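You operate a simulated robot arm through the tools that you are given. There is no shell and no other tool. Be economical: measure what you need, move in short steps, check, and stop when the job is done.

The job below is to be done with a simulated two-armed robot. You get a single attempt, and the scene is never put back.

JOB
Hold the white tub on the worktop of the store rack steady with one hand and put the blue-band large vial in it with the other.

The check looks at the end state, three seconds after you hand in, the way a careful person would. Anything else that was tipped, shoved, dropped, spilled or broken makes it a failure.

ROBOT AND FRAMES
Two 7-joint arms with two-finger parallel grippers on one trunk, on a base that drives. Base frame: it is fixed to the floor where the robot stands at the start and does not move with it; the origin is under the middle of the robot, x ahead of it, y to its left, z up; the surface under the hand at the start is at about z = 860. Units: mm, rad, N and s.
The left shoulder is at the start at [70, 134, 1007], the right one opposite. With the tool pointing down near the work surface each hand reaches from about 100 to 640 mm from the robot's upright axis, wherever it stands, measured 20 degrees to its own side. Places, roughly: blue-band large vial (4x4x8 cm) [800, 0, 900]; white tub [-2000, 1250, 1000]. Payload 1.57 kg a hand.
Tool frame (each hand has its own): the origin (TCP) lies between the finger pads and is the grasp point; the fingertips stand 30 mm ahead of it; z points along the fingers, y is the line along which they close. Largest opening 80 mm; finger width 17, thickness 12; the body of the gripper, 40 by 82 mm, starts 80 mm behind the TCP.
Orientation is told as [roll, pitch, yaw] about the base's x, y, z axes, in that order, counted from this pose: with the fingers straight down and closing along the base's y, the tool's x points along the base's -x, its y along +y and its z along -z.

CONTROLS
- The arms move only by the tool step_arm. It takes "left_increments", "right_increments" or both (then of equal length, played together; a hand with none holds still); each is a list of rows, each a list of 7 numbers: the shift along the base's x, y, z in mm, then the turn, a rotation vector about the base's x, y, z in rad, then the opening, from 0 (shut) to 1 (fully open). In form: [[tx, ty, tz, ax, ay, az, grip], ...]. A call has 1 to 20 rows; each row shifts and turns the commanded pose from where the row before left it. Rows are played at 5 a second. More than 50 mm and 0.15 rad between two rows, or a gripper value outside its range, and nothing of the call is played. A pose out of reach is approached as far as the arm can. The call stops where the force on the tool passes 40 N (or 10 N more than at its start, if that is more) or the arm is blocked; 0.2 s more then pass. The fingers move at their own pace (about 153 mm/s each) and stop on an object; they squeeze with about 25 N. The grip force told is the motor's: it shows also when the fingers shut on nothing. Time passes only in rows, and 0.2 s behind the last, so rows that do not move let the fingers close. The reply holds the time, the measured pose of the TCP, the force on the tool along the base axes, the opening and the grip force, in the units named above and with some noise, with the torque about the TCP (base axes, N m) and any sound that the robot's microphone picked up.
- Cameras (640 x 400 px; columns grow to the right, rows downward): "scene" is now at [145.7, 6.4, 1267.2]; the picture's right is [0.08, -1.00, 0.00], its down [-0.25, -0.02, -0.97] and it looks along [0.97, 0.07, -0.25] (base axes); focal length 285 px, centre (320, 200). "left" rides on the left gripper at [72, 7, -122] in its tool frame; the picture's right is [-0.09, 1.00, 0.00], its down [-0.84, -0.08, -0.54] and it looks along [-0.54, -0.05, 0.84] (tool axes); focal length 238 px, centre (320, 200). "right" rides on the right gripper at [72, -7, -122] in its tool frame; the picture's right is [0.09, 1.00, 0.00], its down [-0.84, 0.08, -0.54] and it looks along [-0.54, 0.05, 0.84] (tool axes); focal length 238 px, centre (320, 200). There is no depth. A picture from a camera that has moved, and an enlarged one, comes with that camera's place and axes in the base frame and with its lens.
- capture(camera): a new picture of that camera. No time passes.
- lift_body(by): slides the trunk up (or, below 0, down) by that many mm; the arms and the scene camera ride with it, the base frame stays. It gives what a move gives, with no picture.
- roll_base(legs): drives the robot by 1 to 6 legs, each [ahead, left, turn to the left] in mm, mm and rad, along the robot's own axes; the way and the turn of a leg run together, so that a leg with both is an arc; at most 1500 mm and 3.142 rad a leg. The arms and the cameras ride along, it lands a little off, and it stops where it bumps. It gives what a move gives.
- turn_head(pan, tilt): turns the head with the scene camera to pan (to the left, within 1.501 rad either way) and tilt (down, from -0.506 to 1.204), counted from straight ahead of the robot. It gives what a move gives.
- zoom(camera, box): a new picture of the part [left, top, right, bottom] of that camera's present view, enlarged. No time passes.
- close_job(): hands the job in; it is judged then, once.

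Work in short steps. Places have to be worked out from the pictures, the camera data and where the tool is seen: move nearer, look again, correct. Check each grasp and each placing, and mend what went wrong. You have 120 turns and 88 pictures in all, those below and enlarged ones among them. Open the grippers and draw the arms clear of the work before you hand the job in, unless the task says otherwise; then end with one line.

The tools are called by a JSON object that holds its "op" and its "data". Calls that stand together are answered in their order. step_arm: Moves the arms, as the interface text tells. Its arguments: {"type":"object","properties":{"left_increments":{"type":"array","items":{"type":"array","items":{"type":"number"}}},"right_increments":{"type":"array","items":{"type":"array","items":{"type":"number"}}}},"required":[]} The other tools are called the same way: lift_body (by) slides the trunk up or down; roll_base (legs) drives the base; turn_head (pan, tilt) turns the head that bears the scene camera; capture (camera) takes a picture; zoom (camera, box) takes an enlarged picture of a part of a camera's view; close_job () hands the job in.

At the start:

```text
clock: 0.0
left_tcp_pos: [486.0, 235.6, 1125.2]
left_tool_rot: [-0.001, -0.002, 0.002]
left_force: [-0.5, 0.9, 0.9]
left_wrist_torque: [0.0, 0.0, 0.0]
left_opening: 79.9
left_gripper_force: 0.0
right_tcp_pos: [419.5, -161.7, 1148.8]
right_tool_rot: [-0.001, 0.0, -0.001]
right_force: [-0.8, -0.6, 0.4]
right_wrist_torque: [0.01, 0.03, -0.03]
right_opening: 80.0
right_gripper_force: 0.0
trunk travel left (down, up): [-580.0, 360.0]
robot x, y, heading: [-1.8, 0.1, -0.001]
head pan, tilt: [0.077, 0.253]
```

scene: 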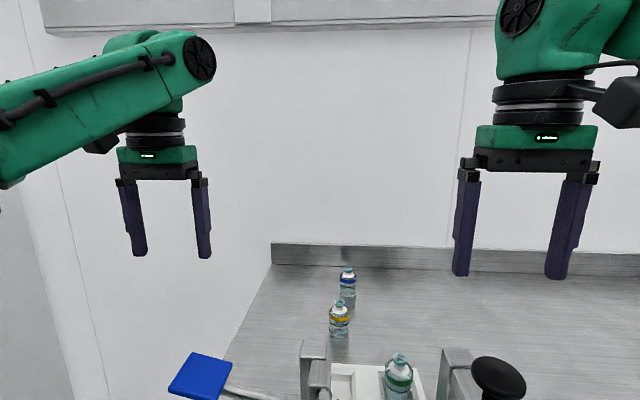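
right: 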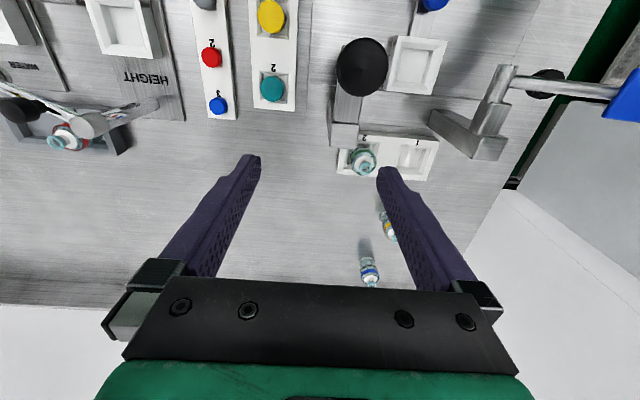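
left: 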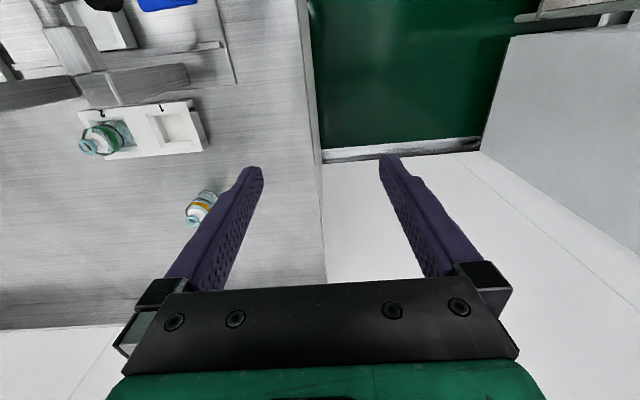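

I'll look down with the head to see the table edge and the space around the vial.

{"op": "turn_head", "data": {"pan": 0, "tilt": 0.7}}

{"op": "capture", "data": {"camera": "scene"}}

{"op": "zoom", "data": {"camera": "scene", "box": [240, 60, 440, 190]}}

```text
clock: 0.9
left_tcp_pos: [484.9, 235.9, 1125.0]
left_tool_rot: [0.0, 0.0, 0.002]
left_force: [0.2, -0.3, 0.2]
left_wrist_torque: [0.02, 0.01, -0.02]
left_opening: 80.2
left_gripper_force: 0.1
right_tcp_pos: [419.3, -162.4, 1149.7]
right_tool_rot: [0.0, 0.0, -0.001]
right_force: [-1.0, -0.6, -0.1]
right_wrist_torque: [-0.01, -0.04, 0.02]
right_opening: 80.1
right_gripper_force: 0.2
trunk travel left (down, up): [-580.0, 360.0]
robot x, y, heading: [0.0, 0.2, 0.0]
head pan, tilt: [0.0, 0.7]
```

```text
84 pictures are left
camera scene: at [137.6, -0.8, 1226.8], right [0.0, -1.0, 0.0], down [-0.64, 0.0, -0.77], along [0.77, 0.0, -0.64], focal length 285 px, centre (320, 200)
```

scene: 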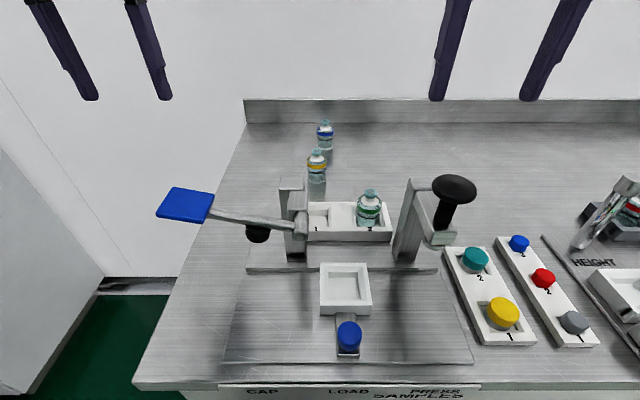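

```text
3.08 times, centred on (340, 125) of scene
camera zoom: at [137.6, -0.8, 1226.8], right [0.0, -1.0, 0.0], down [-0.64, 0.0, -0.77], along [0.77, 0.0, -0.64], focal length 878 px, centre (258, 431)
```

zoom: 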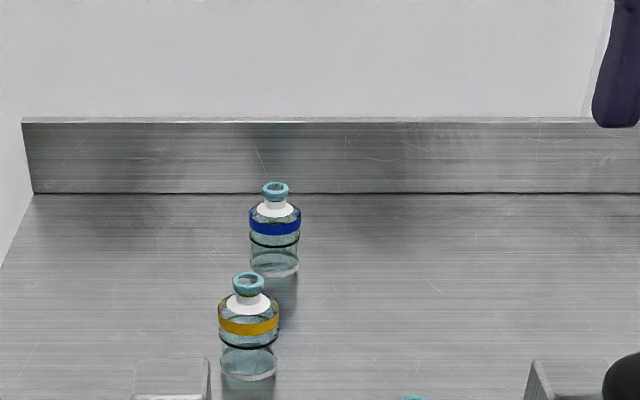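

Blue vial is about (800,-14), yellow about (650,6), table edge about x=247, splash at x=940. I need to know how close the base can drive, so I look steeply down.

{"op": "turn_head", "data": {"pan": 0, "tilt": 1.204}}

{"op": "capture", "data": {"camera": "scene"}}

{"op": "turn_head", "data": {"pan": 1.0, "tilt": 0.6}}

{"op": "capture", "data": {"camera": "scene"}}

```text
clock: 1.8
left_tcp_pos: [485.4, 236.3, 1124.3]
left_tool_rot: [0.001, 0.0, 0.001]
left_force: [0.3, 0.2, 0.1]
left_wrist_torque: [0.0, -0.02, 0.0]
left_opening: 80.1
left_gripper_force: 0.0
right_tcp_pos: [418.4, -162.5, 1149.5]
right_tool_rot: [-0.002, -0.001, -0.001]
right_force: [0.8, -0.1, 0.0]
right_wrist_torque: [0.0, -0.01, 0.01]
right_opening: 80.3
right_gripper_force: 0.1
trunk travel left (down, up): [-580.0, 360.0]
robot x, y, heading: [1.3, -0.7, 0.001]
head pan, tilt: [0.0, 1.201]
```

```text
82 pictures are left
camera scene: at [108.6, -0.8, 1190.8], right [0.0, -1.0, 0.0], down [-0.93, 0.0, -0.36], along [0.36, 0.0, -0.93], focal length 285 px, centre (320, 200)
```

scene: 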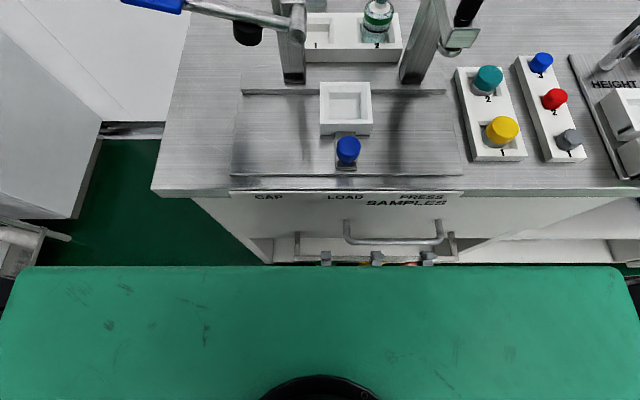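

```text
clock: 3.1
left_tcp_pos: [485.3, 236.3, 1124.7]
left_tool_rot: [0.0, -0.001, 0.002]
left_force: [-0.6, 0.8, 0.2]
left_wrist_torque: [0.01, 0.03, -0.01]
left_opening: 80.0
left_gripper_force: 0.0
right_tcp_pos: [418.8, -160.9, 1149.4]
right_tool_rot: [-0.002, 0.001, 0.001]
right_force: [0.2, 0.0, -0.6]
right_wrist_torque: [0.02, 0.03, -0.01]
right_opening: 80.2
right_gripper_force: 0.0
trunk travel left (down, up): [-580.0, 360.0]
robot x, y, heading: [-0.9, 0.3, -0.003]
head pan, tilt: [1.0, 0.6]
```

```text
81 pictures are left
camera scene: at [100.4, 73.5, 1235.3], right [0.84, -0.54, 0.0], down [-0.31, -0.48, -0.82], along [0.45, 0.69, -0.57], focal length 285 px, centre (320, 200)
```

scene: 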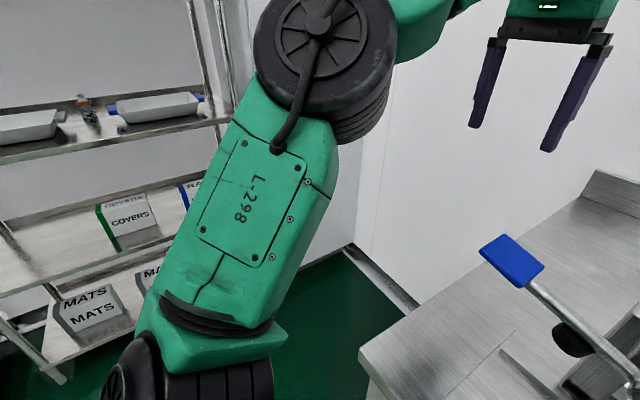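

The vial stands too far back to reach from the front, but the table's left end (y≈212) is open, with an aisle up to y≈1080. I'll go round to the left end: strafe left first, then turn right in place.

{"op": "lift_body", "data": {"by": 60}}

{"op": "roll_base", "data": {"legs": [[0, 530, 0], [0, 0, -1.5708]]}}

{"op": "turn_head", "data": {"pan": 1.2, "tilt": 0.7}}

{"op": "capture", "data": {"camera": "scene"}}

```text
clock: 4.1
left_tcp_pos: [484.6, 235.2, 1185.6]
left_tool_rot: [0.001, 0.0, 0.001]
left_force: [0.4, 0.1, -0.3]
left_wrist_torque: [0.01, 0.03, 0.01]
left_opening: 79.8
left_gripper_force: 0.0
right_tcp_pos: [419.7, -161.6, 1209.5]
right_tool_rot: [0.0, 0.001, 0.0]
right_force: [-0.3, 0.9, 0.1]
right_wrist_torque: [-0.01, 0.02, 0.0]
right_opening: 79.9
right_gripper_force: 0.0
trunk travel left (down, up): [-640.0, 300.0]
robot x, y, heading: [1.7, 1.5, -0.0]
head pan, tilt: [1.0, 0.6]
```

```text
clock: 11.0
left_tcp_pos: [238.0, 51.3, 1184.7]
left_tool_rot: [0.001, -0.002, -1.563]
left_force: [0.4, 0.1, -0.5]
left_wrist_torque: [0.04, -0.01, 0.02]
left_opening: 79.7
left_gripper_force: 0.2
right_tcp_pos: [-160.8, 114.4, 1209.1]
right_tool_rot: [-0.001, -0.001, -1.565]
right_force: [-0.4, -0.4, -0.2]
right_wrist_torque: [0.0, 0.04, -0.05]
right_opening: 80.2
right_gripper_force: 0.0
trunk travel left (down, up): [-640.0, 300.0]
robot x, y, heading: [1.0, 534.1, -1.567]
head pan, tilt: [1.0, 0.6]
```

```text
clock: 11.8
left_tcp_pos: [236.2, 50.6, 1185.2]
left_tool_rot: [0.0, -0.003, -1.563]
left_force: [-0.4, 0.1, 0.1]
left_wrist_torque: [0.04, 0.02, 0.03]
left_opening: 80.1
left_gripper_force: 0.0
right_tcp_pos: [-160.5, 113.7, 1210.5]
right_tool_rot: [-0.001, 0.0, -1.565]
right_force: [0.4, 0.4, 0.0]
right_wrist_torque: [0.01, -0.01, 0.0]
right_opening: 80.3
right_gripper_force: 0.0
trunk travel left (down, up): [-640.0, 300.0]
robot x, y, heading: [-2.4, 535.7, -1.56]
head pan, tilt: [1.201, 0.7]
```

```text
80 pictures are left
camera scene: at [80.5, 453.3, 1286.7], right [-0.36, -0.93, 0.0], down [-0.6, 0.23, -0.77], along [0.71, -0.27, -0.64], focal length 285 px, centre (320, 200)
```

scene: 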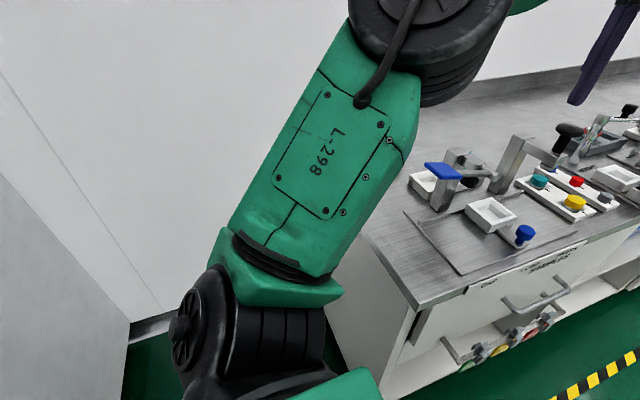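

The alcove is clear. I strafe into it (robot-left = +x).

{"op": "roll_base", "data": {"legs": [[0, 400, 0], [0, 110, 0]]}}

{"op": "capture", "data": {"camera": "left"}}

{"op": "turn_head", "data": {"pan": 0.4, "tilt": 0.6}}

{"op": "capture", "data": {"camera": "scene"}}

```text
clock: 15.0
left_tcp_pos: [743.7, 50.6, 1185.3]
left_tool_rot: [0.0, 0.0, -1.57]
left_force: [0.0, -0.5, 1.1]
left_wrist_torque: [-0.03, -0.01, 0.01]
left_opening: 80.1
left_gripper_force: 0.0
right_tcp_pos: [348.4, 116.3, 1209.1]
right_tool_rot: [0.002, 0.0, -1.571]
right_force: [0.2, 0.4, -0.1]
right_wrist_torque: [0.0, -0.05, 0.03]
right_opening: 79.9
right_gripper_force: 0.0
trunk travel left (down, up): [-640.0, 300.0]
robot x, y, heading: [511.1, 536.7, -1.571]
head pan, tilt: [1.201, 0.7]
```

```text
79 pictures are left
camera left: at [750.4, 122.7, 1307.4], right [1.0, -0.09, 0.0], down [-0.08, -0.84, 0.54], along [-0.05, -0.54, -0.84], focal length 238 px, centre (320, 200)
```

left: 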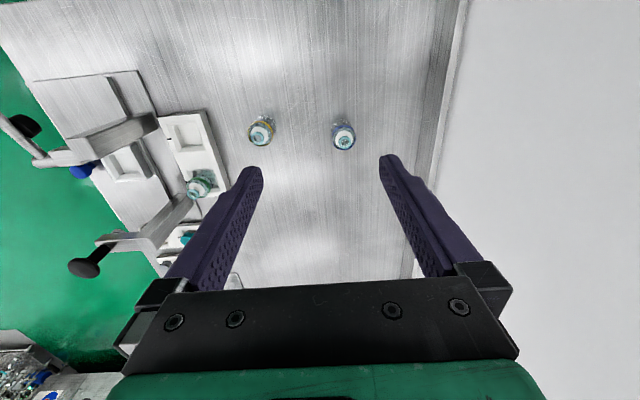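

```text
clock: 16.2
left_tcp_pos: [745.3, 50.7, 1185.6]
left_tool_rot: [0.0, -0.002, -1.571]
left_force: [-0.3, -0.8, 0.9]
left_wrist_torque: [0.0, 0.04, -0.03]
left_opening: 80.3
left_gripper_force: 0.0
right_tcp_pos: [348.2, 114.9, 1209.7]
right_tool_rot: [-0.002, 0.001, -1.572]
right_force: [-0.1, 1.1, 1.1]
right_wrist_torque: [0.0, -0.01, 0.01]
right_opening: 80.1
right_gripper_force: 0.1
trunk travel left (down, up): [-640.0, 300.0]
robot x, y, heading: [508.1, 533.9, -1.573]
head pan, tilt: [0.4, 0.6]
```

```text
78 pictures are left
camera scene: at [547.0, 403.1, 1295.3], right [-0.92, -0.39, 0.0], down [-0.22, 0.52, -0.82], along [0.32, -0.76, -0.57], focal length 285 px, centre (320, 200)
```

scene: 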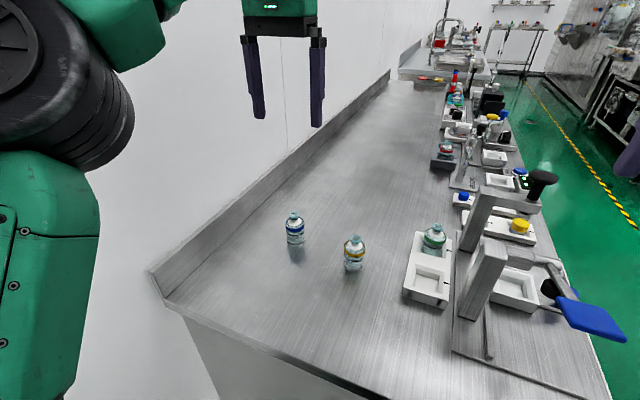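

Vial estimate about (780,0) from both views. I centre the left hand over it at a safe height and look again.

{"op": "step_arm", "data": {"left_increments": [[17, -25, -40, 0, 0, 0, 1], [18, -25, -40, 0, 0, 0, 1], [0, 0, -30, 0, 0, 0, 1], [0, 0, -20, 0, 0, 0, 1], [0, 0, 0, 0, 0, 0, 1]]}}

{"op": "capture", "data": {"camera": "left"}}

{"op": "zoom", "data": {"camera": "scene", "box": [220, 80, 420, 280]}}

```text
refused: row 1 steps farther than a row can; nothing moved
```

```text
77 pictures are left
camera left: at [751.3, 122.7, 1307.2], right [1.0, -0.09, 0.0], down [-0.08, -0.84, 0.54], along [-0.05, -0.54, -0.84], focal length 238 px, centre (320, 200)
```

left: 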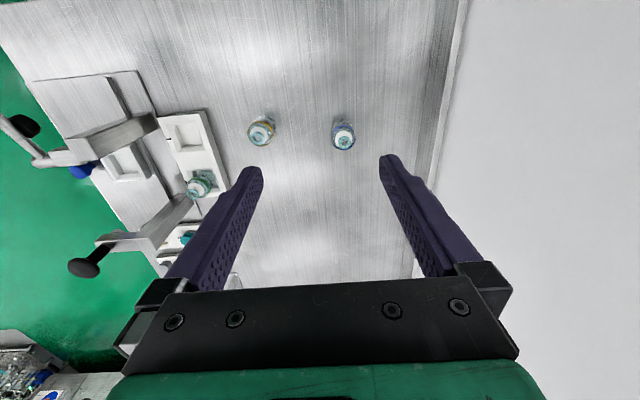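

```text
2.00 times, centred on (320, 180) of scene
camera zoom: at [547.0, 403.1, 1295.3], right [-0.92, -0.39, 0.0], down [-0.22, 0.52, -0.82], along [0.32, -0.76, -0.57], focal length 570 px, centre (320, 240)
```

zoom: 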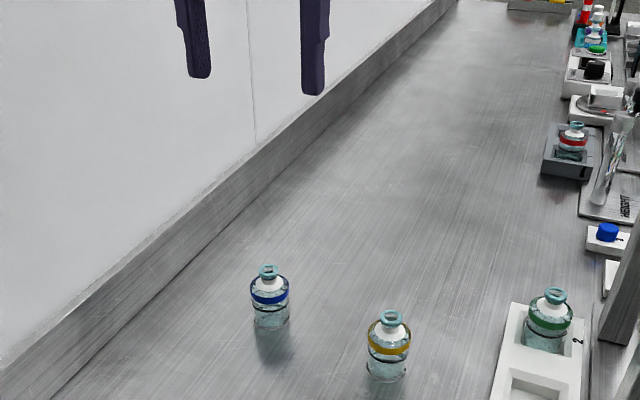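

Same move in smaller rows.

{"op": "step_arm", "data": {"left_increments": [[12, -18, -30, 0, 0, 0, 1], [12, -18, -30, 0, 0, 0, 1], [11, -18, -30, 0, 0, 0, 1], [0, 0, -30, 0, 0, 0, 1], [0, 0, 0, 0, 0, 0, 1]]}}

{"op": "capture", "data": {"camera": "left"}}

{"op": "capture", "data": {"camera": "scene"}}

```text
clock: 17.4
left_tcp_pos: [781.4, -2.7, 1065.5]
left_tool_rot: [-0.001, -0.001, -1.569]
left_force: [-0.4, 0.3, 0.2]
left_wrist_torque: [-0.02, 0.02, 0.0]
left_opening: 79.8
left_gripper_force: 0.0
right_tcp_pos: [347.8, 116.8, 1208.7]
right_tool_rot: [0.002, 0.002, -1.574]
right_force: [0.3, -0.2, 0.2]
right_wrist_torque: [0.0, -0.03, 0.01]
right_opening: 80.2
right_gripper_force: 0.1
trunk travel left (down, up): [-640.0, 300.0]
robot x, y, heading: [511.2, 537.4, -1.571]
head pan, tilt: [0.4, 0.6]
```

```text
75 pictures are left
camera left: at [787.0, 70.4, 1187.1], right [1.0, -0.09, 0.0], down [-0.08, -0.84, 0.54], along [-0.05, -0.54, -0.84], focal length 238 px, centre (320, 200)
```

left: 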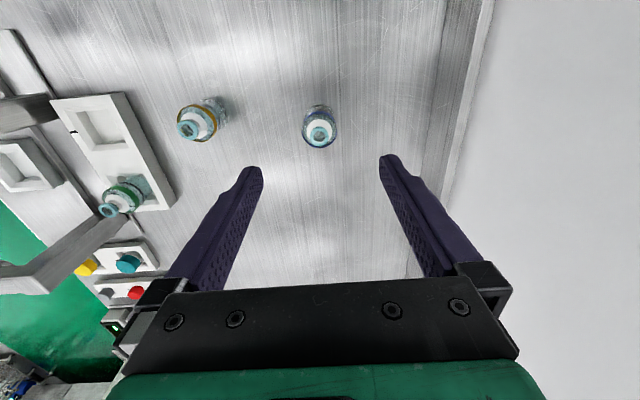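

```text
74 pictures are left
camera scene: at [546.5, 403.5, 1295.4], right [-0.92, -0.39, 0.0], down [-0.22, 0.52, -0.83], along [0.32, -0.76, -0.56], focal length 285 px, centre (320, 200)
```

scene: 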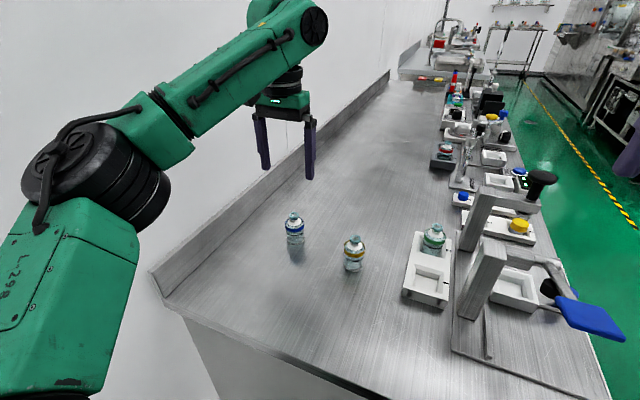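

Cap ray gives the vial at about (780,-6). I descend to 40 mm above the grasp height first, shifting y by -4.

{"op": "step_arm", "data": {"left_increments": [[0, -4, -30, 0, 0, 0, 1], [0, 0, -30, 0, 0, 0, 1], [0, 0, -30, 0, 0, 0, 1], [0, 0, -30, 0, 0, 0, 1], [0, 0, 0, 0, 0, 0, 1]]}}

{"op": "zoom", "data": {"camera": "scene", "box": [220, 130, 380, 280]}}

{"op": "capture", "data": {"camera": "left"}}

```text
clock: 18.6
left_tcp_pos: [780.6, -5.7, 945.8]
left_tool_rot: [-0.001, -0.002, -1.568]
left_force: [-0.2, 0.4, -0.6]
left_wrist_torque: [0.02, -0.01, -0.02]
left_opening: 80.0
left_gripper_force: 0.0
right_tcp_pos: [347.9, 117.1, 1209.5]
right_tool_rot: [0.003, 0.001, -1.572]
right_force: [0.2, 0.2, 0.0]
right_wrist_torque: [0.0, -0.01, -0.03]
right_opening: 79.9
right_gripper_force: 0.1
trunk travel left (down, up): [-640.0, 300.0]
robot x, y, heading: [509.2, 535.7, -1.57]
head pan, tilt: [0.4, 0.6]
```

```text
2.67 times, centred on (300, 205) of scene
camera zoom: at [546.7, 403.5, 1295.4], right [-0.92, -0.39, 0.0], down [-0.22, 0.52, -0.83], along [0.32, -0.76, -0.56], focal length 760 px, centre (373, 187)
```

zoom: 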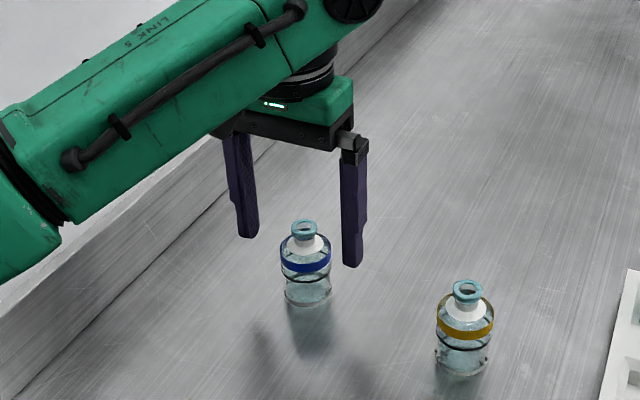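

```text
72 pictures are left
camera left: at [786.3, 66.6, 1066.8], right [1.0, -0.09, 0.0], down [-0.08, -0.84, 0.54], along [-0.05, -0.54, -0.84], focal length 238 px, centre (320, 200)
```

left: 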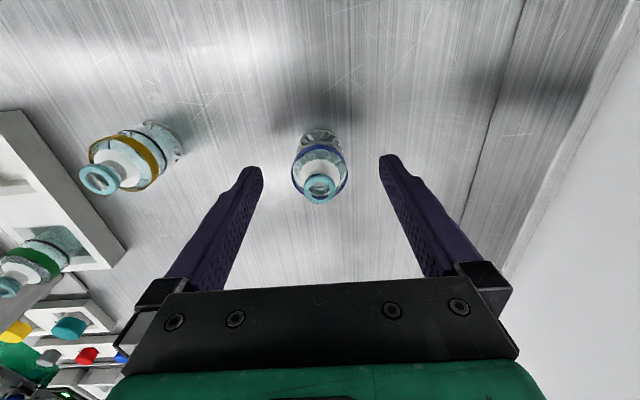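

Aligned within a couple mm. I descend to z≈897 and close.

{"op": "step_arm", "data": {"left_increments": [[-1, 0, -20, 0, 0, 0, 1], [0, 0, -17, 0, 0, 0, 1], [0, 0, -11, 0, 0, 0, 1], [0, 0, 0, 0, 0, 0, 1], [0, 0, 0, 0, 0, 0, 0.4], [0, 0, 0, 0, 0, 0, 0.2], [0, 0, 0, 0, 0, 0, 0.2]]}}

{"op": "zoom", "data": {"camera": "scene", "box": [220, 130, 380, 280]}}

```text
clock: 20.2
left_tcp_pos: [780.3, -7.3, 897.7]
left_tool_rot: [-0.001, -0.001, -1.571]
left_force: [-0.3, 0.4, -0.3]
left_wrist_torque: [0.01, -0.03, -0.01]
left_opening: 38.7
left_gripper_force: 24.8
right_tcp_pos: [348.0, 115.8, 1209.9]
right_tool_rot: [-0.001, -0.001, -1.574]
right_force: [-0.5, -1.0, 0.5]
right_wrist_torque: [0.0, 0.0, -0.03]
right_opening: 80.1
right_gripper_force: 0.0
trunk travel left (down, up): [-640.0, 300.0]
robot x, y, heading: [509.7, 534.3, -1.57]
head pan, tilt: [0.4, 0.6]
```

```text
2.67 times, centred on (300, 205) of scene
camera zoom: at [547.0, 403.1, 1295.3], right [-0.92, -0.39, 0.0], down [-0.22, 0.52, -0.82], along [0.32, -0.76, -0.57], focal length 760 px, centre (373, 187)
```

zoom: 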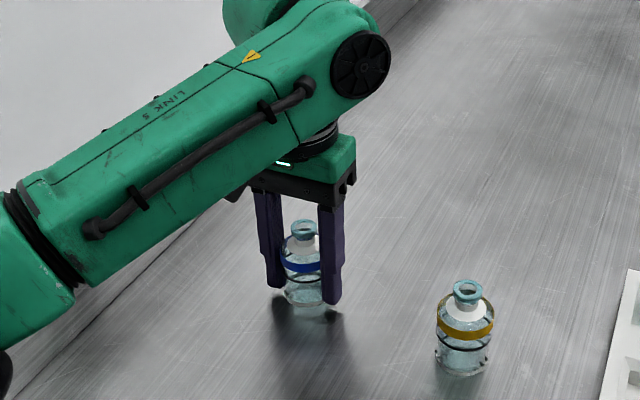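

Grip is on the vial (38.7 mm, 25 N). I lift it straight up and retrace the arm, keeping the grip at 0.2.

{"op": "step_arm", "data": {"left_increments": [[0, 0, 15, 0, 0, 0, 0.2], [0, 0, 30, 0, 0, 0, 0.2], [0, 0, 40, 0, 0, 0, 0.2], [0, 0, 40, 0, 0, 0, 0.2], [0, 0, 40, 0, 0, 0, 0.2], [0, 10, 40, 0, 0, 0, 0.2], [-12, 20, 40, 0, 0, 0, 0.2], [-12, 20, 30, 0, 0, 0, 0.2], [-12, 10, 15, 0, 0, 0, 0.2], [0, 0, 0, 0, 0, 0, 0.2]]}}

{"op": "capture", "data": {"camera": "left"}}

{"op": "turn_head", "data": {"pan": -1.5, "tilt": 0.4}}

{"op": "capture", "data": {"camera": "scene"}}

```text
clock: 22.4
left_tcp_pos: [745.4, 51.9, 1186.7]
left_tool_rot: [-0.001, 0.0, -1.569]
left_force: [0.0, -0.6, -0.6]
left_wrist_torque: [0.01, 0.02, -0.01]
left_opening: 38.6
left_gripper_force: 25.1
right_tcp_pos: [349.0, 117.2, 1209.4]
right_tool_rot: [0.001, 0.0, -1.57]
right_force: [1.2, 0.3, -0.3]
right_wrist_torque: [-0.01, 0.02, 0.01]
right_opening: 80.1
right_gripper_force: 0.0
trunk travel left (down, up): [-640.0, 300.0]
robot x, y, heading: [509.2, 534.1, -1.567]
head pan, tilt: [0.4, 0.6]
```

```text
70 pictures are left
camera left: at [751.5, 124.3, 1308.6], right [1.0, -0.09, 0.0], down [-0.08, -0.84, 0.54], along [-0.05, -0.54, -0.84], focal length 238 px, centre (320, 200)
```

left: 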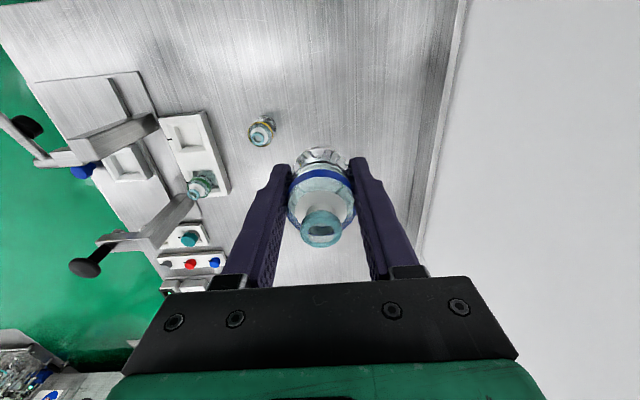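

```text
clock: 24.2
left_tcp_pos: [746.1, 52.6, 1186.1]
left_tool_rot: [0.001, -0.001, -1.573]
left_force: [1.2, -0.5, -1.3]
left_wrist_torque: [0.01, -0.04, -0.01]
left_opening: 38.6
left_gripper_force: 24.6
right_tcp_pos: [348.0, 115.8, 1209.3]
right_tool_rot: [0.0, 0.001, -1.573]
right_force: [-0.4, -0.5, -0.6]
right_wrist_torque: [-0.03, 0.02, -0.01]
right_opening: 80.1
right_gripper_force: 0.1
trunk travel left (down, up): [-640.0, 300.0]
robot x, y, heading: [509.5, 535.8, -1.577]
head pan, tilt: [-1.499, 0.4]
```

```text
69 pictures are left
camera scene: at [420.3, 477.8, 1313.5], right [-0.07, 1.0, 0.0], down [0.39, 0.03, -0.92], along [-0.92, -0.07, -0.39], focal length 285 px, centre (320, 200)
```

scene: 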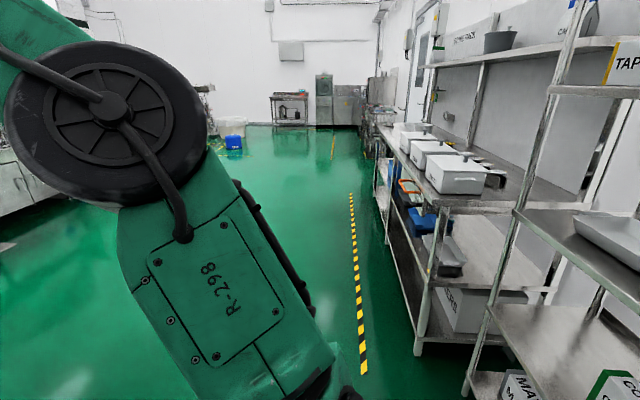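

Vial held upright. The rack with several white tubs is to the right. I back out of the alcove along the same path and move to open floor, then look at the rack.

{"op": "roll_base", "data": {"legs": [[0, -1100, 0], [400, 0, 0]]}}

{"op": "capture", "data": {"camera": "scene"}}

```text
clock: 31.9
left_tcp_pos: [-336.9, -338.8, 1187.7]
left_tool_rot: [0.0, -0.001, -1.57]
left_force: [-0.6, -0.8, -0.7]
left_wrist_torque: [-0.01, 0.0, 0.02]
left_opening: 38.0
left_gripper_force: 25.1
right_tcp_pos: [-733.2, -274.7, 1210.7]
right_tool_rot: [-0.001, -0.004, -1.572]
right_force: [-0.1, -0.2, -0.3]
right_wrist_torque: [0.03, -0.03, 0.04]
right_opening: 79.9
right_gripper_force: 0.0
trunk travel left (down, up): [-640.0, 300.0]
robot x, y, heading: [-570.2, 143.8, -1.574]
head pan, tilt: [-1.499, 0.4]
```

```text
68 pictures are left
camera scene: at [-661.8, 87.2, 1313.6], right [-0.07, 1.0, 0.0], down [0.39, 0.03, -0.92], along [-0.92, -0.07, -0.39], focal length 285 px, centre (320, 200)
```

scene: 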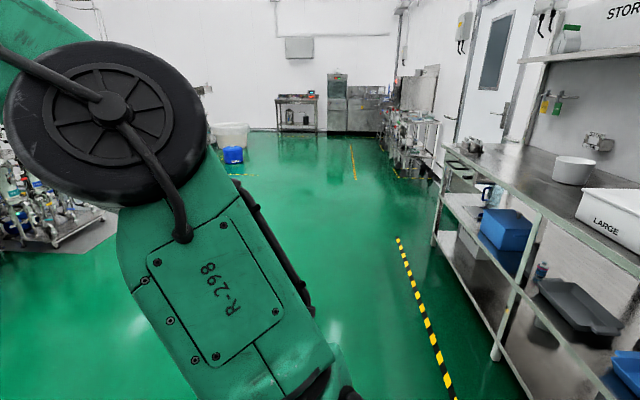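

The white round tub stands on the store rack's worktop, roughly (-1900,1100). I turn around here to face the rack.

{"op": "roll_base", "data": {"legs": [[0, 0, 1.5708], [0, 0, 1.5708]]}}

{"op": "turn_head", "data": {"pan": 0.9, "tilt": 0.3}}

{"op": "capture", "data": {"camera": "scene"}}

```text
clock: 39.9
left_tcp_pos: [-808.5, 626.2, 1187.0]
left_tool_rot: [0.001, -0.003, 1.576]
left_force: [-0.1, 0.2, -0.1]
left_wrist_torque: [0.01, -0.01, -0.04]
left_opening: 37.9
left_gripper_force: 24.5
right_tcp_pos: [-411.7, 565.5, 1209.8]
right_tool_rot: [-0.001, 0.001, 1.573]
right_force: [-0.4, -0.1, 0.9]
right_wrist_torque: [0.0, -0.01, 0.01]
right_opening: 80.3
right_gripper_force: 0.1
trunk travel left (down, up): [-640.0, 300.0]
robot x, y, heading: [-574.3, 145.2, 1.572]
head pan, tilt: [-1.499, 0.4]
```

```text
clock: 42.1
left_tcp_pos: [-809.0, 627.9, 1186.2]
left_tool_rot: [0.001, -0.002, 1.576]
left_force: [-0.1, 0.8, -0.2]
left_wrist_torque: [0.01, -0.03, 0.0]
left_opening: 38.0
left_gripper_force: 24.9
right_tcp_pos: [-412.2, 564.8, 1209.7]
right_tool_rot: [0.0, -0.002, 1.574]
right_force: [-0.5, -0.7, -0.3]
right_wrist_torque: [-0.02, 0.04, 0.02]
right_opening: 80.1
right_gripper_force: 0.0
trunk travel left (down, up): [-640.0, 300.0]
robot x, y, heading: [-572.7, 143.7, 1.577]
head pan, tilt: [0.901, 0.3]
```

```text
67 pictures are left
camera scene: at [-643.0, 251.1, 1322.8], right [0.62, 0.79, 0.0], down [0.23, -0.18, -0.96], along [-0.75, 0.59, -0.3], focal length 285 px, centre (320, 200)
```

scene: 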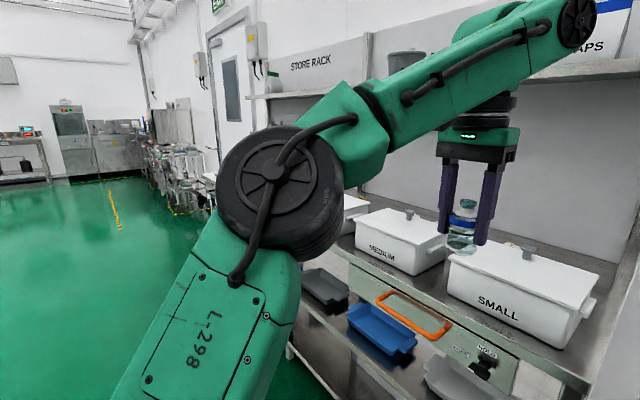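

Path along the rack looks clear. I strafe left toward the tub and look.

{"op": "roll_base", "data": {"legs": [[0, 1200, 0]]}}

{"op": "turn_head", "data": {"pan": 0.0, "tilt": 0.45}}

{"op": "capture", "data": {"camera": "scene"}}

```text
clock: 48.2
left_tcp_pos: [-2000.1, 635.1, 1186.0]
left_tool_rot: [0.0, -0.001, 1.557]
left_force: [-0.1, -0.6, -0.2]
left_wrist_torque: [0.01, 0.0, 0.01]
left_opening: 37.9
left_gripper_force: 25.4
right_tcp_pos: [-1603.1, 567.1, 1209.4]
right_tool_rot: [0.003, 0.001, 1.554]
right_force: [0.3, -0.1, 0.6]
right_wrist_torque: [-0.01, 0.0, 0.0]
right_opening: 80.0
right_gripper_force: 0.1
trunk travel left (down, up): [-640.0, 300.0]
robot x, y, heading: [-1771.9, 149.1, 1.561]
head pan, tilt: [0.901, 0.3]
```

```text
clock: 49.4
left_tcp_pos: [-1998.6, 636.5, 1184.9]
left_tool_rot: [0.002, -0.002, 1.558]
left_force: [-0.7, 0.2, -0.4]
left_wrist_torque: [-0.03, 0.02, -0.01]
left_opening: 37.7
left_gripper_force: 25.1
right_tcp_pos: [-1603.4, 566.5, 1208.5]
right_tool_rot: [-0.002, 0.0, 1.555]
right_force: [-0.4, -0.6, 0.4]
right_wrist_torque: [-0.04, 0.0, -0.01]
right_opening: 79.8
right_gripper_force: 0.1
trunk travel left (down, up): [-640.0, 300.0]
robot x, y, heading: [-1774.5, 149.4, 1.557]
head pan, tilt: [0.0, 0.45]
```

```text
66 pictures are left
camera scene: at [-1766.7, 291.3, 1308.9], right [1.0, -0.01, 0.0], down [-0.01, -0.44, -0.9], along [0.01, 0.9, -0.44], focal length 285 px, centre (320, 200)
```

scene: 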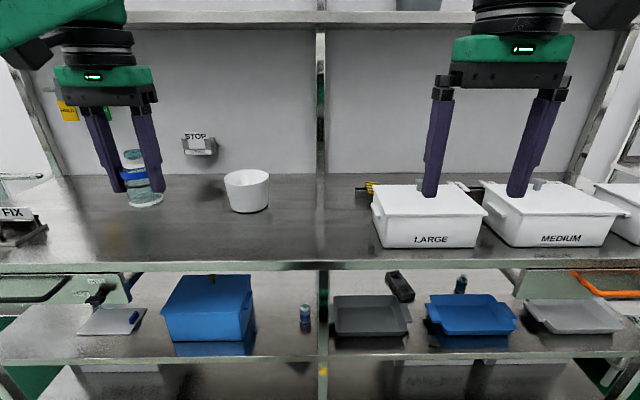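

Tub estimate: (-1995,1140), worktop z≈900, edge y≈810, upper shelf ≈1380. I line up in front of the tub and go somewhat closer for a better view.

{"op": "roll_base", "data": {"legs": [[0, 215, 0.014], [130, 0, 0]]}}

{"op": "capture", "data": {"camera": "scene"}}

{"op": "capture", "data": {"camera": "right"}}

{"op": "capture", "data": {"camera": "left"}}

```text
clock: 51.9
left_tcp_pos: [-2221.6, 760.1, 1186.3]
left_tool_rot: [0.0, -0.002, 1.571]
left_force: [-0.3, -0.3, -0.6]
left_wrist_torque: [-0.01, 0.04, 0.04]
left_opening: 37.8
left_gripper_force: 25.3
right_tcp_pos: [-1823.8, 696.7, 1209.4]
right_tool_rot: [-0.001, -0.002, 1.57]
right_force: [-0.6, 0.5, -1.4]
right_wrist_torque: [0.01, -0.01, 0.0]
right_opening: 80.0
right_gripper_force: 0.1
trunk travel left (down, up): [-640.0, 300.0]
robot x, y, heading: [-1986.4, 278.1, 1.572]
head pan, tilt: [0.0, 0.45]
```

```text
65 pictures are left
camera scene: at [-1983.5, 418.7, 1309.1], right [1.0, 0.0, 0.0], down [0.0, -0.43, -0.9], along [0.0, 0.9, -0.43], focal length 285 px, centre (320, 200)
```

scene: 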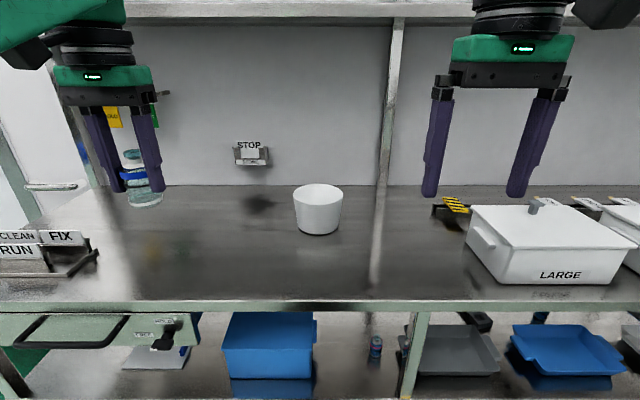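

```text
64 pictures are left
camera right: at [-1818.5, 625.0, 1332.5], right [-1.0, -0.09, 0.0], down [-0.08, 0.84, 0.54], along [-0.05, 0.54, -0.84], focal length 238 px, centre (320, 200)
```

right: 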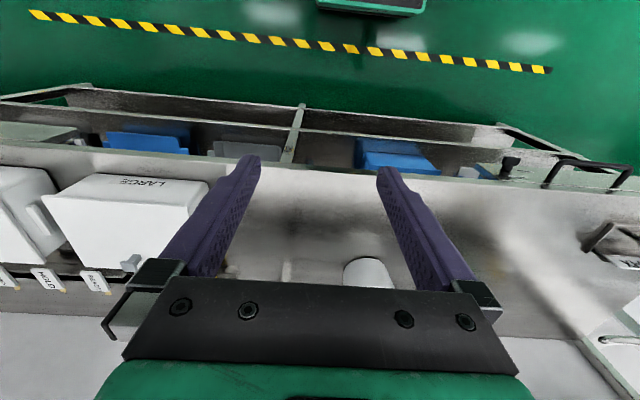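

```text
63 pictures are left
camera left: at [-2228.4, 689.2, 1309.3], right [-1.0, 0.09, 0.0], down [0.08, 0.84, 0.54], along [0.05, 0.54, -0.84], focal length 238 px, centre (320, 200)
```

left: 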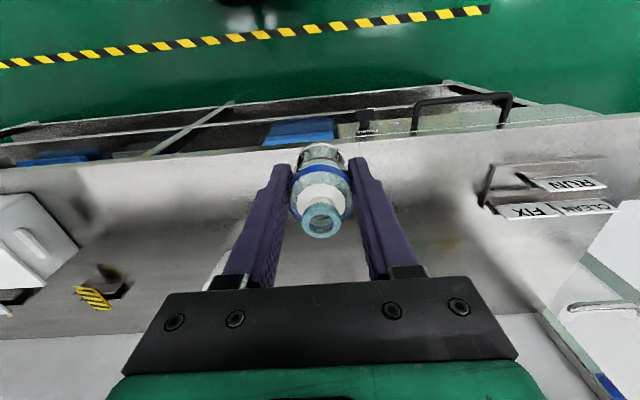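

Stereo puts the worktop at z≈850–870, its edge at y≈855, the tub's front near y≈1120. I lower the trunk so the wrists pass below the upper shelf and drive closer in part.

{"op": "lift_body", "data": {"by": -100}}

{"op": "roll_base", "data": {"legs": [[200, 0, 0]]}}

{"op": "turn_head", "data": {"pan": 0, "tilt": 0.6}}

{"op": "capture", "data": {"camera": "scene"}}

{"op": "capture", "data": {"camera": "right"}}

```text
clock: 53.2
left_tcp_pos: [-2220.0, 762.6, 1086.2]
left_tool_rot: [0.0, -0.004, 1.572]
left_force: [0.2, 0.0, -0.5]
left_wrist_torque: [0.0, 0.0, -0.04]
left_opening: 38.3
left_gripper_force: 24.9
right_tcp_pos: [-1823.9, 698.0, 1110.6]
right_tool_rot: [0.002, -0.001, 1.569]
right_force: [0.0, 0.0, -0.7]
right_wrist_torque: [0.0, 0.0, 0.01]
right_opening: 79.8
right_gripper_force: 0.1
trunk travel left (down, up): [-540.0, 400.0]
robot x, y, heading: [-1985.7, 281.6, 1.569]
head pan, tilt: [0.0, 0.45]
```

```text
clock: 54.8
left_tcp_pos: [-2220.6, 960.4, 1086.4]
left_tool_rot: [0.0, -0.002, 1.569]
left_force: [0.1, 1.3, -0.7]
left_wrist_torque: [0.02, -0.03, 0.02]
left_opening: 37.8
left_gripper_force: 25.5
right_tcp_pos: [-1824.6, 896.7, 1109.8]
right_tool_rot: [0.003, -0.001, 1.567]
right_force: [0.1, 0.0, 0.2]
right_wrist_torque: [-0.02, 0.03, -0.06]
right_opening: 80.1
right_gripper_force: 0.0
trunk travel left (down, up): [-540.0, 400.0]
robot x, y, heading: [-1987.0, 479.5, 1.565]
head pan, tilt: [0.0, 0.45]
```

```text
clock: 55.5
left_tcp_pos: [-2221.2, 962.1, 1087.3]
left_tool_rot: [0.001, -0.003, 1.57]
left_force: [0.2, 0.5, 0.6]
left_wrist_torque: [0.0, 0.0, 0.03]
left_opening: 38.0
left_gripper_force: 25.1
right_tcp_pos: [-1823.4, 897.7, 1109.6]
right_tool_rot: [0.001, -0.001, 1.57]
right_force: [0.2, 0.3, -0.5]
right_wrist_torque: [0.02, 0.05, 0.03]
right_opening: 79.9
right_gripper_force: 0.1
trunk travel left (down, up): [-540.0, 400.0]
robot x, y, heading: [-1986.1, 479.9, 1.57]
head pan, tilt: [0.0, 0.6]
```

```text
62 pictures are left
camera scene: at [-1983.1, 615.9, 1195.3], right [1.0, 0.0, 0.0], down [0.0, -0.56, -0.83], along [0.0, 0.83, -0.56], focal length 285 px, centre (320, 200)
```

scene: 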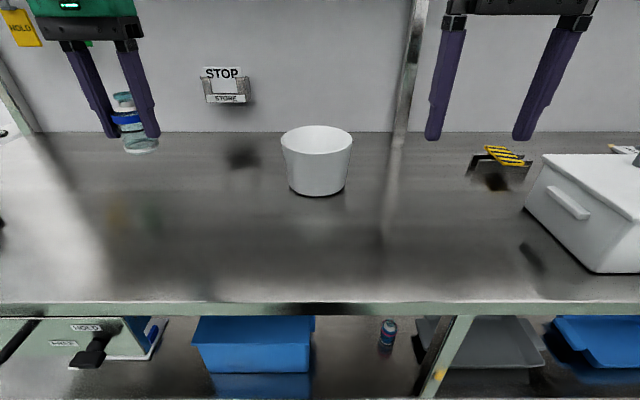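

```text
61 pictures are left
camera right: at [-1817.8, 825.4, 1231.9], right [-1.0, -0.09, 0.0], down [-0.08, 0.84, 0.54], along [-0.05, 0.54, -0.84], focal length 238 px, centre (320, 200)
```

right: 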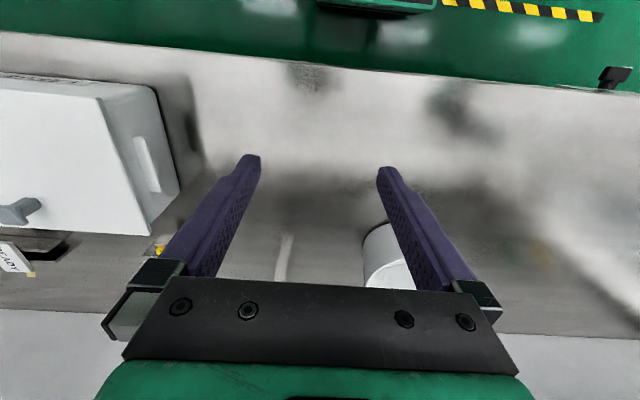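

Combining views: worktop z≈886, edge y≈845, tub centre ≈(-1989,1141), rim z≈980, rim radius ≈69. I close in by 90 mm (base stays ~25 mm further from the edge than it stood at the start).

{"op": "roll_base", "data": {"legs": [[90, 0, 0]]}}

{"op": "turn_head", "data": {"pan": 0, "tilt": 0.65}}

{"op": "capture", "data": {"camera": "scene"}}

```text
clock: 56.6
left_tcp_pos: [-2219.4, 1051.2, 1086.7]
left_tool_rot: [0.0, -0.002, 1.567]
left_force: [-0.4, 0.1, -0.9]
left_wrist_torque: [0.01, 0.03, 0.0]
left_opening: 37.7
left_gripper_force: 25.4
right_tcp_pos: [-1823.2, 987.0, 1110.5]
right_tool_rot: [0.001, -0.002, 1.569]
right_force: [-0.1, 0.2, -0.2]
right_wrist_torque: [0.0, 0.0, 0.03]
right_opening: 80.0
right_gripper_force: 0.0
trunk travel left (down, up): [-540.0, 400.0]
robot x, y, heading: [-1988.8, 568.1, 1.563]
head pan, tilt: [0.0, 0.6]
```

```text
clock: 57.3
left_tcp_pos: [-2220.1, 1051.2, 1086.9]
left_tool_rot: [0.0, -0.002, 1.569]
left_force: [-0.4, 0.2, 0.6]
left_wrist_torque: [0.01, 0.02, 0.02]
left_opening: 37.7
left_gripper_force: 24.6
right_tcp_pos: [-1823.2, 986.6, 1109.2]
right_tool_rot: [0.001, -0.002, 1.57]
right_force: [0.5, -0.6, -0.3]
right_wrist_torque: [-0.01, 0.01, 0.01]
right_opening: 80.3
right_gripper_force: 0.1
trunk travel left (down, up): [-540.0, 400.0]
robot x, y, heading: [-1985.1, 569.1, 1.572]
head pan, tilt: [0.0, 0.649]
```

```text
60 pictures are left
camera scene: at [-1982.9, 704.6, 1190.9], right [1.0, 0.0, 0.0], down [0.0, -0.61, -0.8], along [0.0, 0.8, -0.61], focal length 285 px, centre (320, 200)
```

scene: 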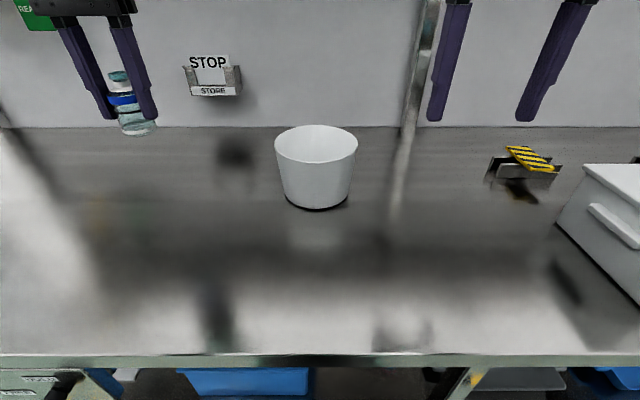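

Tub confirmed at centre (-1990,1140), rim z 980, R 70. I bring the right hand over the tub's right wall, leaning ~10° outward to match the wall and leave room for the left hand.

{"op": "step_arm", "data": {"right_increments": [[-18, 30, -8, 0, 0.034, 0, 1], [-18, 31, -8, 0, 0.034, 0, 1], [-18, 31, -8, 0, 0.034, 0, 1], [-18, 31, -8, 0, 0.034, 0, 1], [-18, 31, -8, 0, 0.034, 0, 1], [0, 0, 0, 0, 0, 0, 1]]}}

{"op": "capture", "data": {"camera": "right"}}

{"op": "capture", "data": {"camera": "scene"}}

```text
clock: 58.7
left_tcp_pos: [-2219.3, 1050.2, 1086.3]
left_tool_rot: [0.0, -0.002, 1.569]
left_force: [0.3, 0.0, -0.7]
left_wrist_torque: [0.0, 0.01, -0.01]
left_opening: 37.9
left_gripper_force: 24.9
right_tcp_pos: [-1912.5, 1080.2, 1050.3]
right_tool_rot: [0.154, -0.002, 1.569]
right_force: [0.0, -0.8, -0.6]
right_wrist_torque: [0.04, -0.02, 0.01]
right_opening: 80.2
right_gripper_force: 0.1
right hand out of reach, approached as far as the arm can: row 2, 3, 4, 5
trunk travel left (down, up): [-540.0, 400.0]
robot x, y, heading: [-1982.0, 570.1, 1.567]
head pan, tilt: [0.0, 0.649]
```

```text
59 pictures are left
camera right: at [-1889.0, 1008.2, 1171.5], right [-0.98, -0.09, 0.15], down [0.01, 0.84, 0.55], along [-0.18, 0.54, -0.82], focal length 238 px, centre (320, 200)
```

right: 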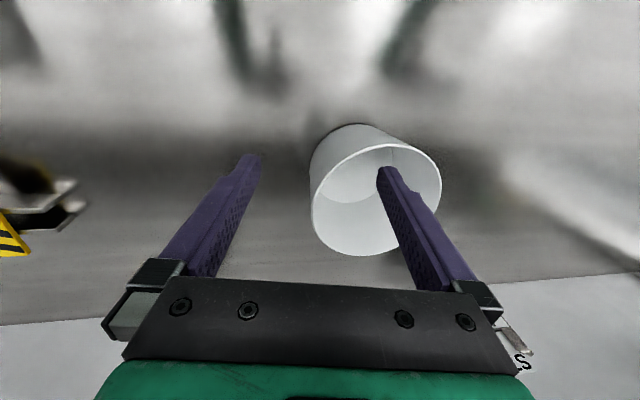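

```text
58 pictures are left
camera scene: at [-1982.7, 703.7, 1191.1], right [1.0, 0.0, 0.0], down [0.0, -0.6, -0.8], along [0.0, 0.8, -0.6], focal length 285 px, centre (320, 200)
```

scene: 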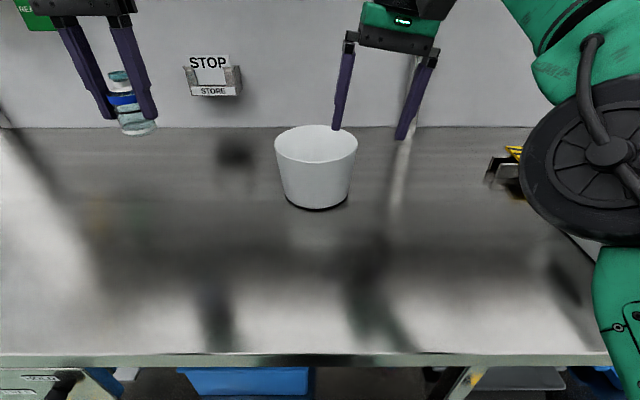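

The right arm ran short of reach because the shoulder is too low; I need the trunk higher. First I check the upper shelf overhead.

{"op": "turn_head", "data": {"pan": 0, "tilt": -0.35}}

{"op": "capture", "data": {"camera": "scene"}}

```text
clock: 59.9
left_tcp_pos: [-2219.8, 1050.9, 1086.0]
left_tool_rot: [0.001, -0.002, 1.568]
left_force: [0.1, 0.4, 0.3]
left_wrist_torque: [0.01, 0.0, 0.0]
left_opening: 37.7
left_gripper_force: 25.4
right_tcp_pos: [-1913.7, 1080.3, 1051.6]
right_tool_rot: [0.153, -0.001, 1.569]
right_force: [0.2, -0.6, 0.1]
right_wrist_torque: [0.0, -0.03, 0.0]
right_opening: 80.4
right_gripper_force: 0.2
trunk travel left (down, up): [-540.0, 400.0]
robot x, y, heading: [-1987.8, 568.6, 1.567]
head pan, tilt: [0.0, -0.351]
```

```text
57 pictures are left
camera scene: at [-1982.9, 693.2, 1279.9], right [1.0, 0.0, 0.0], down [0.0, 0.34, -0.94], along [0.0, 0.94, 0.34], focal length 285 px, centre (320, 200)
```

scene: 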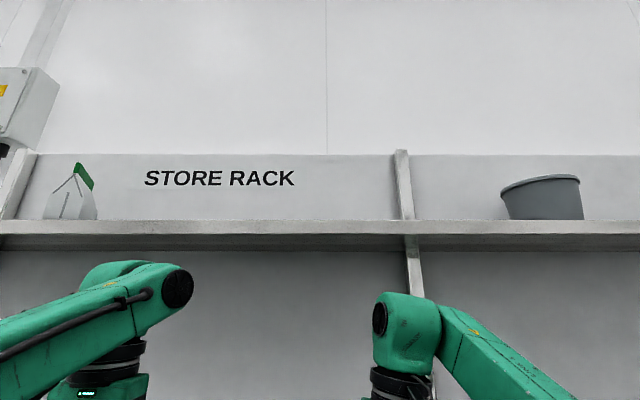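

The shelf front is at y≈1270, z≈1410, well behind the wrists. I raise the trunk 120 mm.

{"op": "lift_body", "data": {"by": 120}}

{"op": "step_arm", "data": {"right_increments": [[0, 0, -35, 0, 0, 0, 1], [0, 0, -35, 0, 0, 0, 1], [0, 0, -30, 0, 0, 0, 1], [-2, 25, 0, 0, 0.01, 0, 1], [-2, 25, 0, 0, 0.01, 0, 1], [0, 10, 0, 0, 0, 0, 1], [0, 0, 0, 0, 0, 0, 1]]}}

{"op": "turn_head", "data": {"pan": 0, "tilt": 0.75}}

{"op": "capture", "data": {"camera": "scene"}}

{"op": "capture", "data": {"camera": "right"}}

```text
clock: 61.4
left_tcp_pos: [-2218.7, 1051.9, 1207.0]
left_tool_rot: [0.001, -0.001, 1.567]
left_force: [0.8, 0.9, 0.1]
left_wrist_torque: [-0.02, -0.02, -0.03]
left_opening: 37.9
left_gripper_force: 25.1
right_tcp_pos: [-1912.9, 1080.7, 1171.8]
right_tool_rot: [0.154, 0.0, 1.57]
right_force: [0.0, 0.3, 0.4]
right_wrist_torque: [0.0, -0.04, -0.02]
right_opening: 79.9
right_gripper_force: 0.0
trunk travel left (down, up): [-660.0, 280.0]
robot x, y, heading: [-1984.7, 566.3, 1.566]
head pan, tilt: [0.0, -0.351]
```

```text
clock: 63.0
left_tcp_pos: [-2219.6, 1051.0, 1206.4]
left_tool_rot: [0.0, -0.003, 1.569]
left_force: [0.0, -0.7, 0.0]
left_wrist_torque: [0.0, -0.01, -0.01]
left_opening: 37.5
left_gripper_force: 24.8
right_tcp_pos: [-1916.6, 1128.9, 1070.7]
right_tool_rot: [0.175, 0.001, 1.569]
right_force: [-1.4, 0.2, -0.8]
right_wrist_torque: [-0.02, -0.01, 0.01]
right_opening: 80.1
right_gripper_force: 0.0
right hand out of reach, approached as far as the arm can: row 6
trunk travel left (down, up): [-660.0, 280.0]
robot x, y, heading: [-1983.9, 567.1, 1.569]
head pan, tilt: [0.0, -0.351]
```

```text
clock: 64.4
left_tcp_pos: [-2219.5, 1051.8, 1206.0]
left_tool_rot: [0.002, -0.002, 1.568]
left_force: [-0.4, 0.5, -0.3]
left_wrist_torque: [0.0, -0.03, 0.01]
left_opening: 38.1
left_gripper_force: 25.3
right_tcp_pos: [-1918.0, 1129.9, 1071.0]
right_tool_rot: [0.173, 0.0, 1.568]
right_force: [0.0, 0.3, -0.5]
right_wrist_torque: [-0.03, -0.01, -0.01]
right_opening: 79.8
right_gripper_force: 0.0
trunk travel left (down, up): [-660.0, 280.0]
robot x, y, heading: [-1987.7, 566.0, 1.566]
head pan, tilt: [0.0, 0.75]
```

```text
56 pictures are left
camera scene: at [-1982.9, 700.2, 1302.5], right [1.0, 0.0, 0.0], down [0.0, -0.68, -0.73], along [0.0, 0.73, -0.68], focal length 285 px, centre (320, 200)
```

scene: 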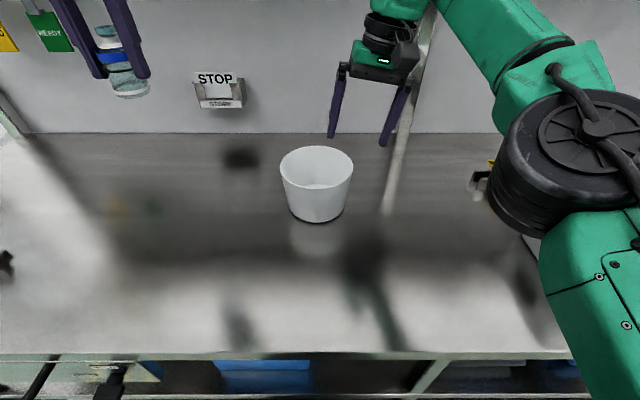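

```text
55 pictures are left
camera right: at [-1891.0, 1057.4, 1190.5], right [-0.98, -0.09, 0.17], down [0.02, 0.84, 0.55], along [-0.19, 0.54, -0.82], focal length 238 px, centre (320, 200)
```

right: 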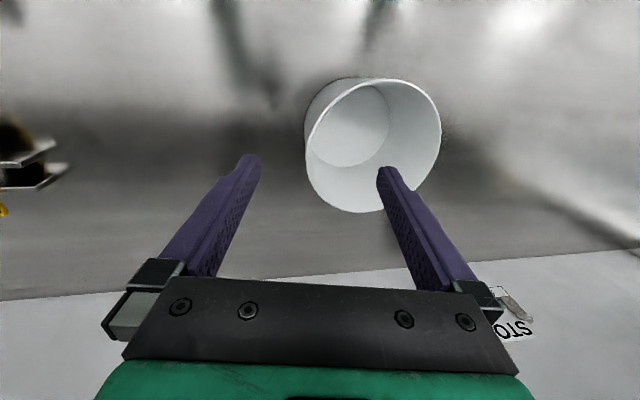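

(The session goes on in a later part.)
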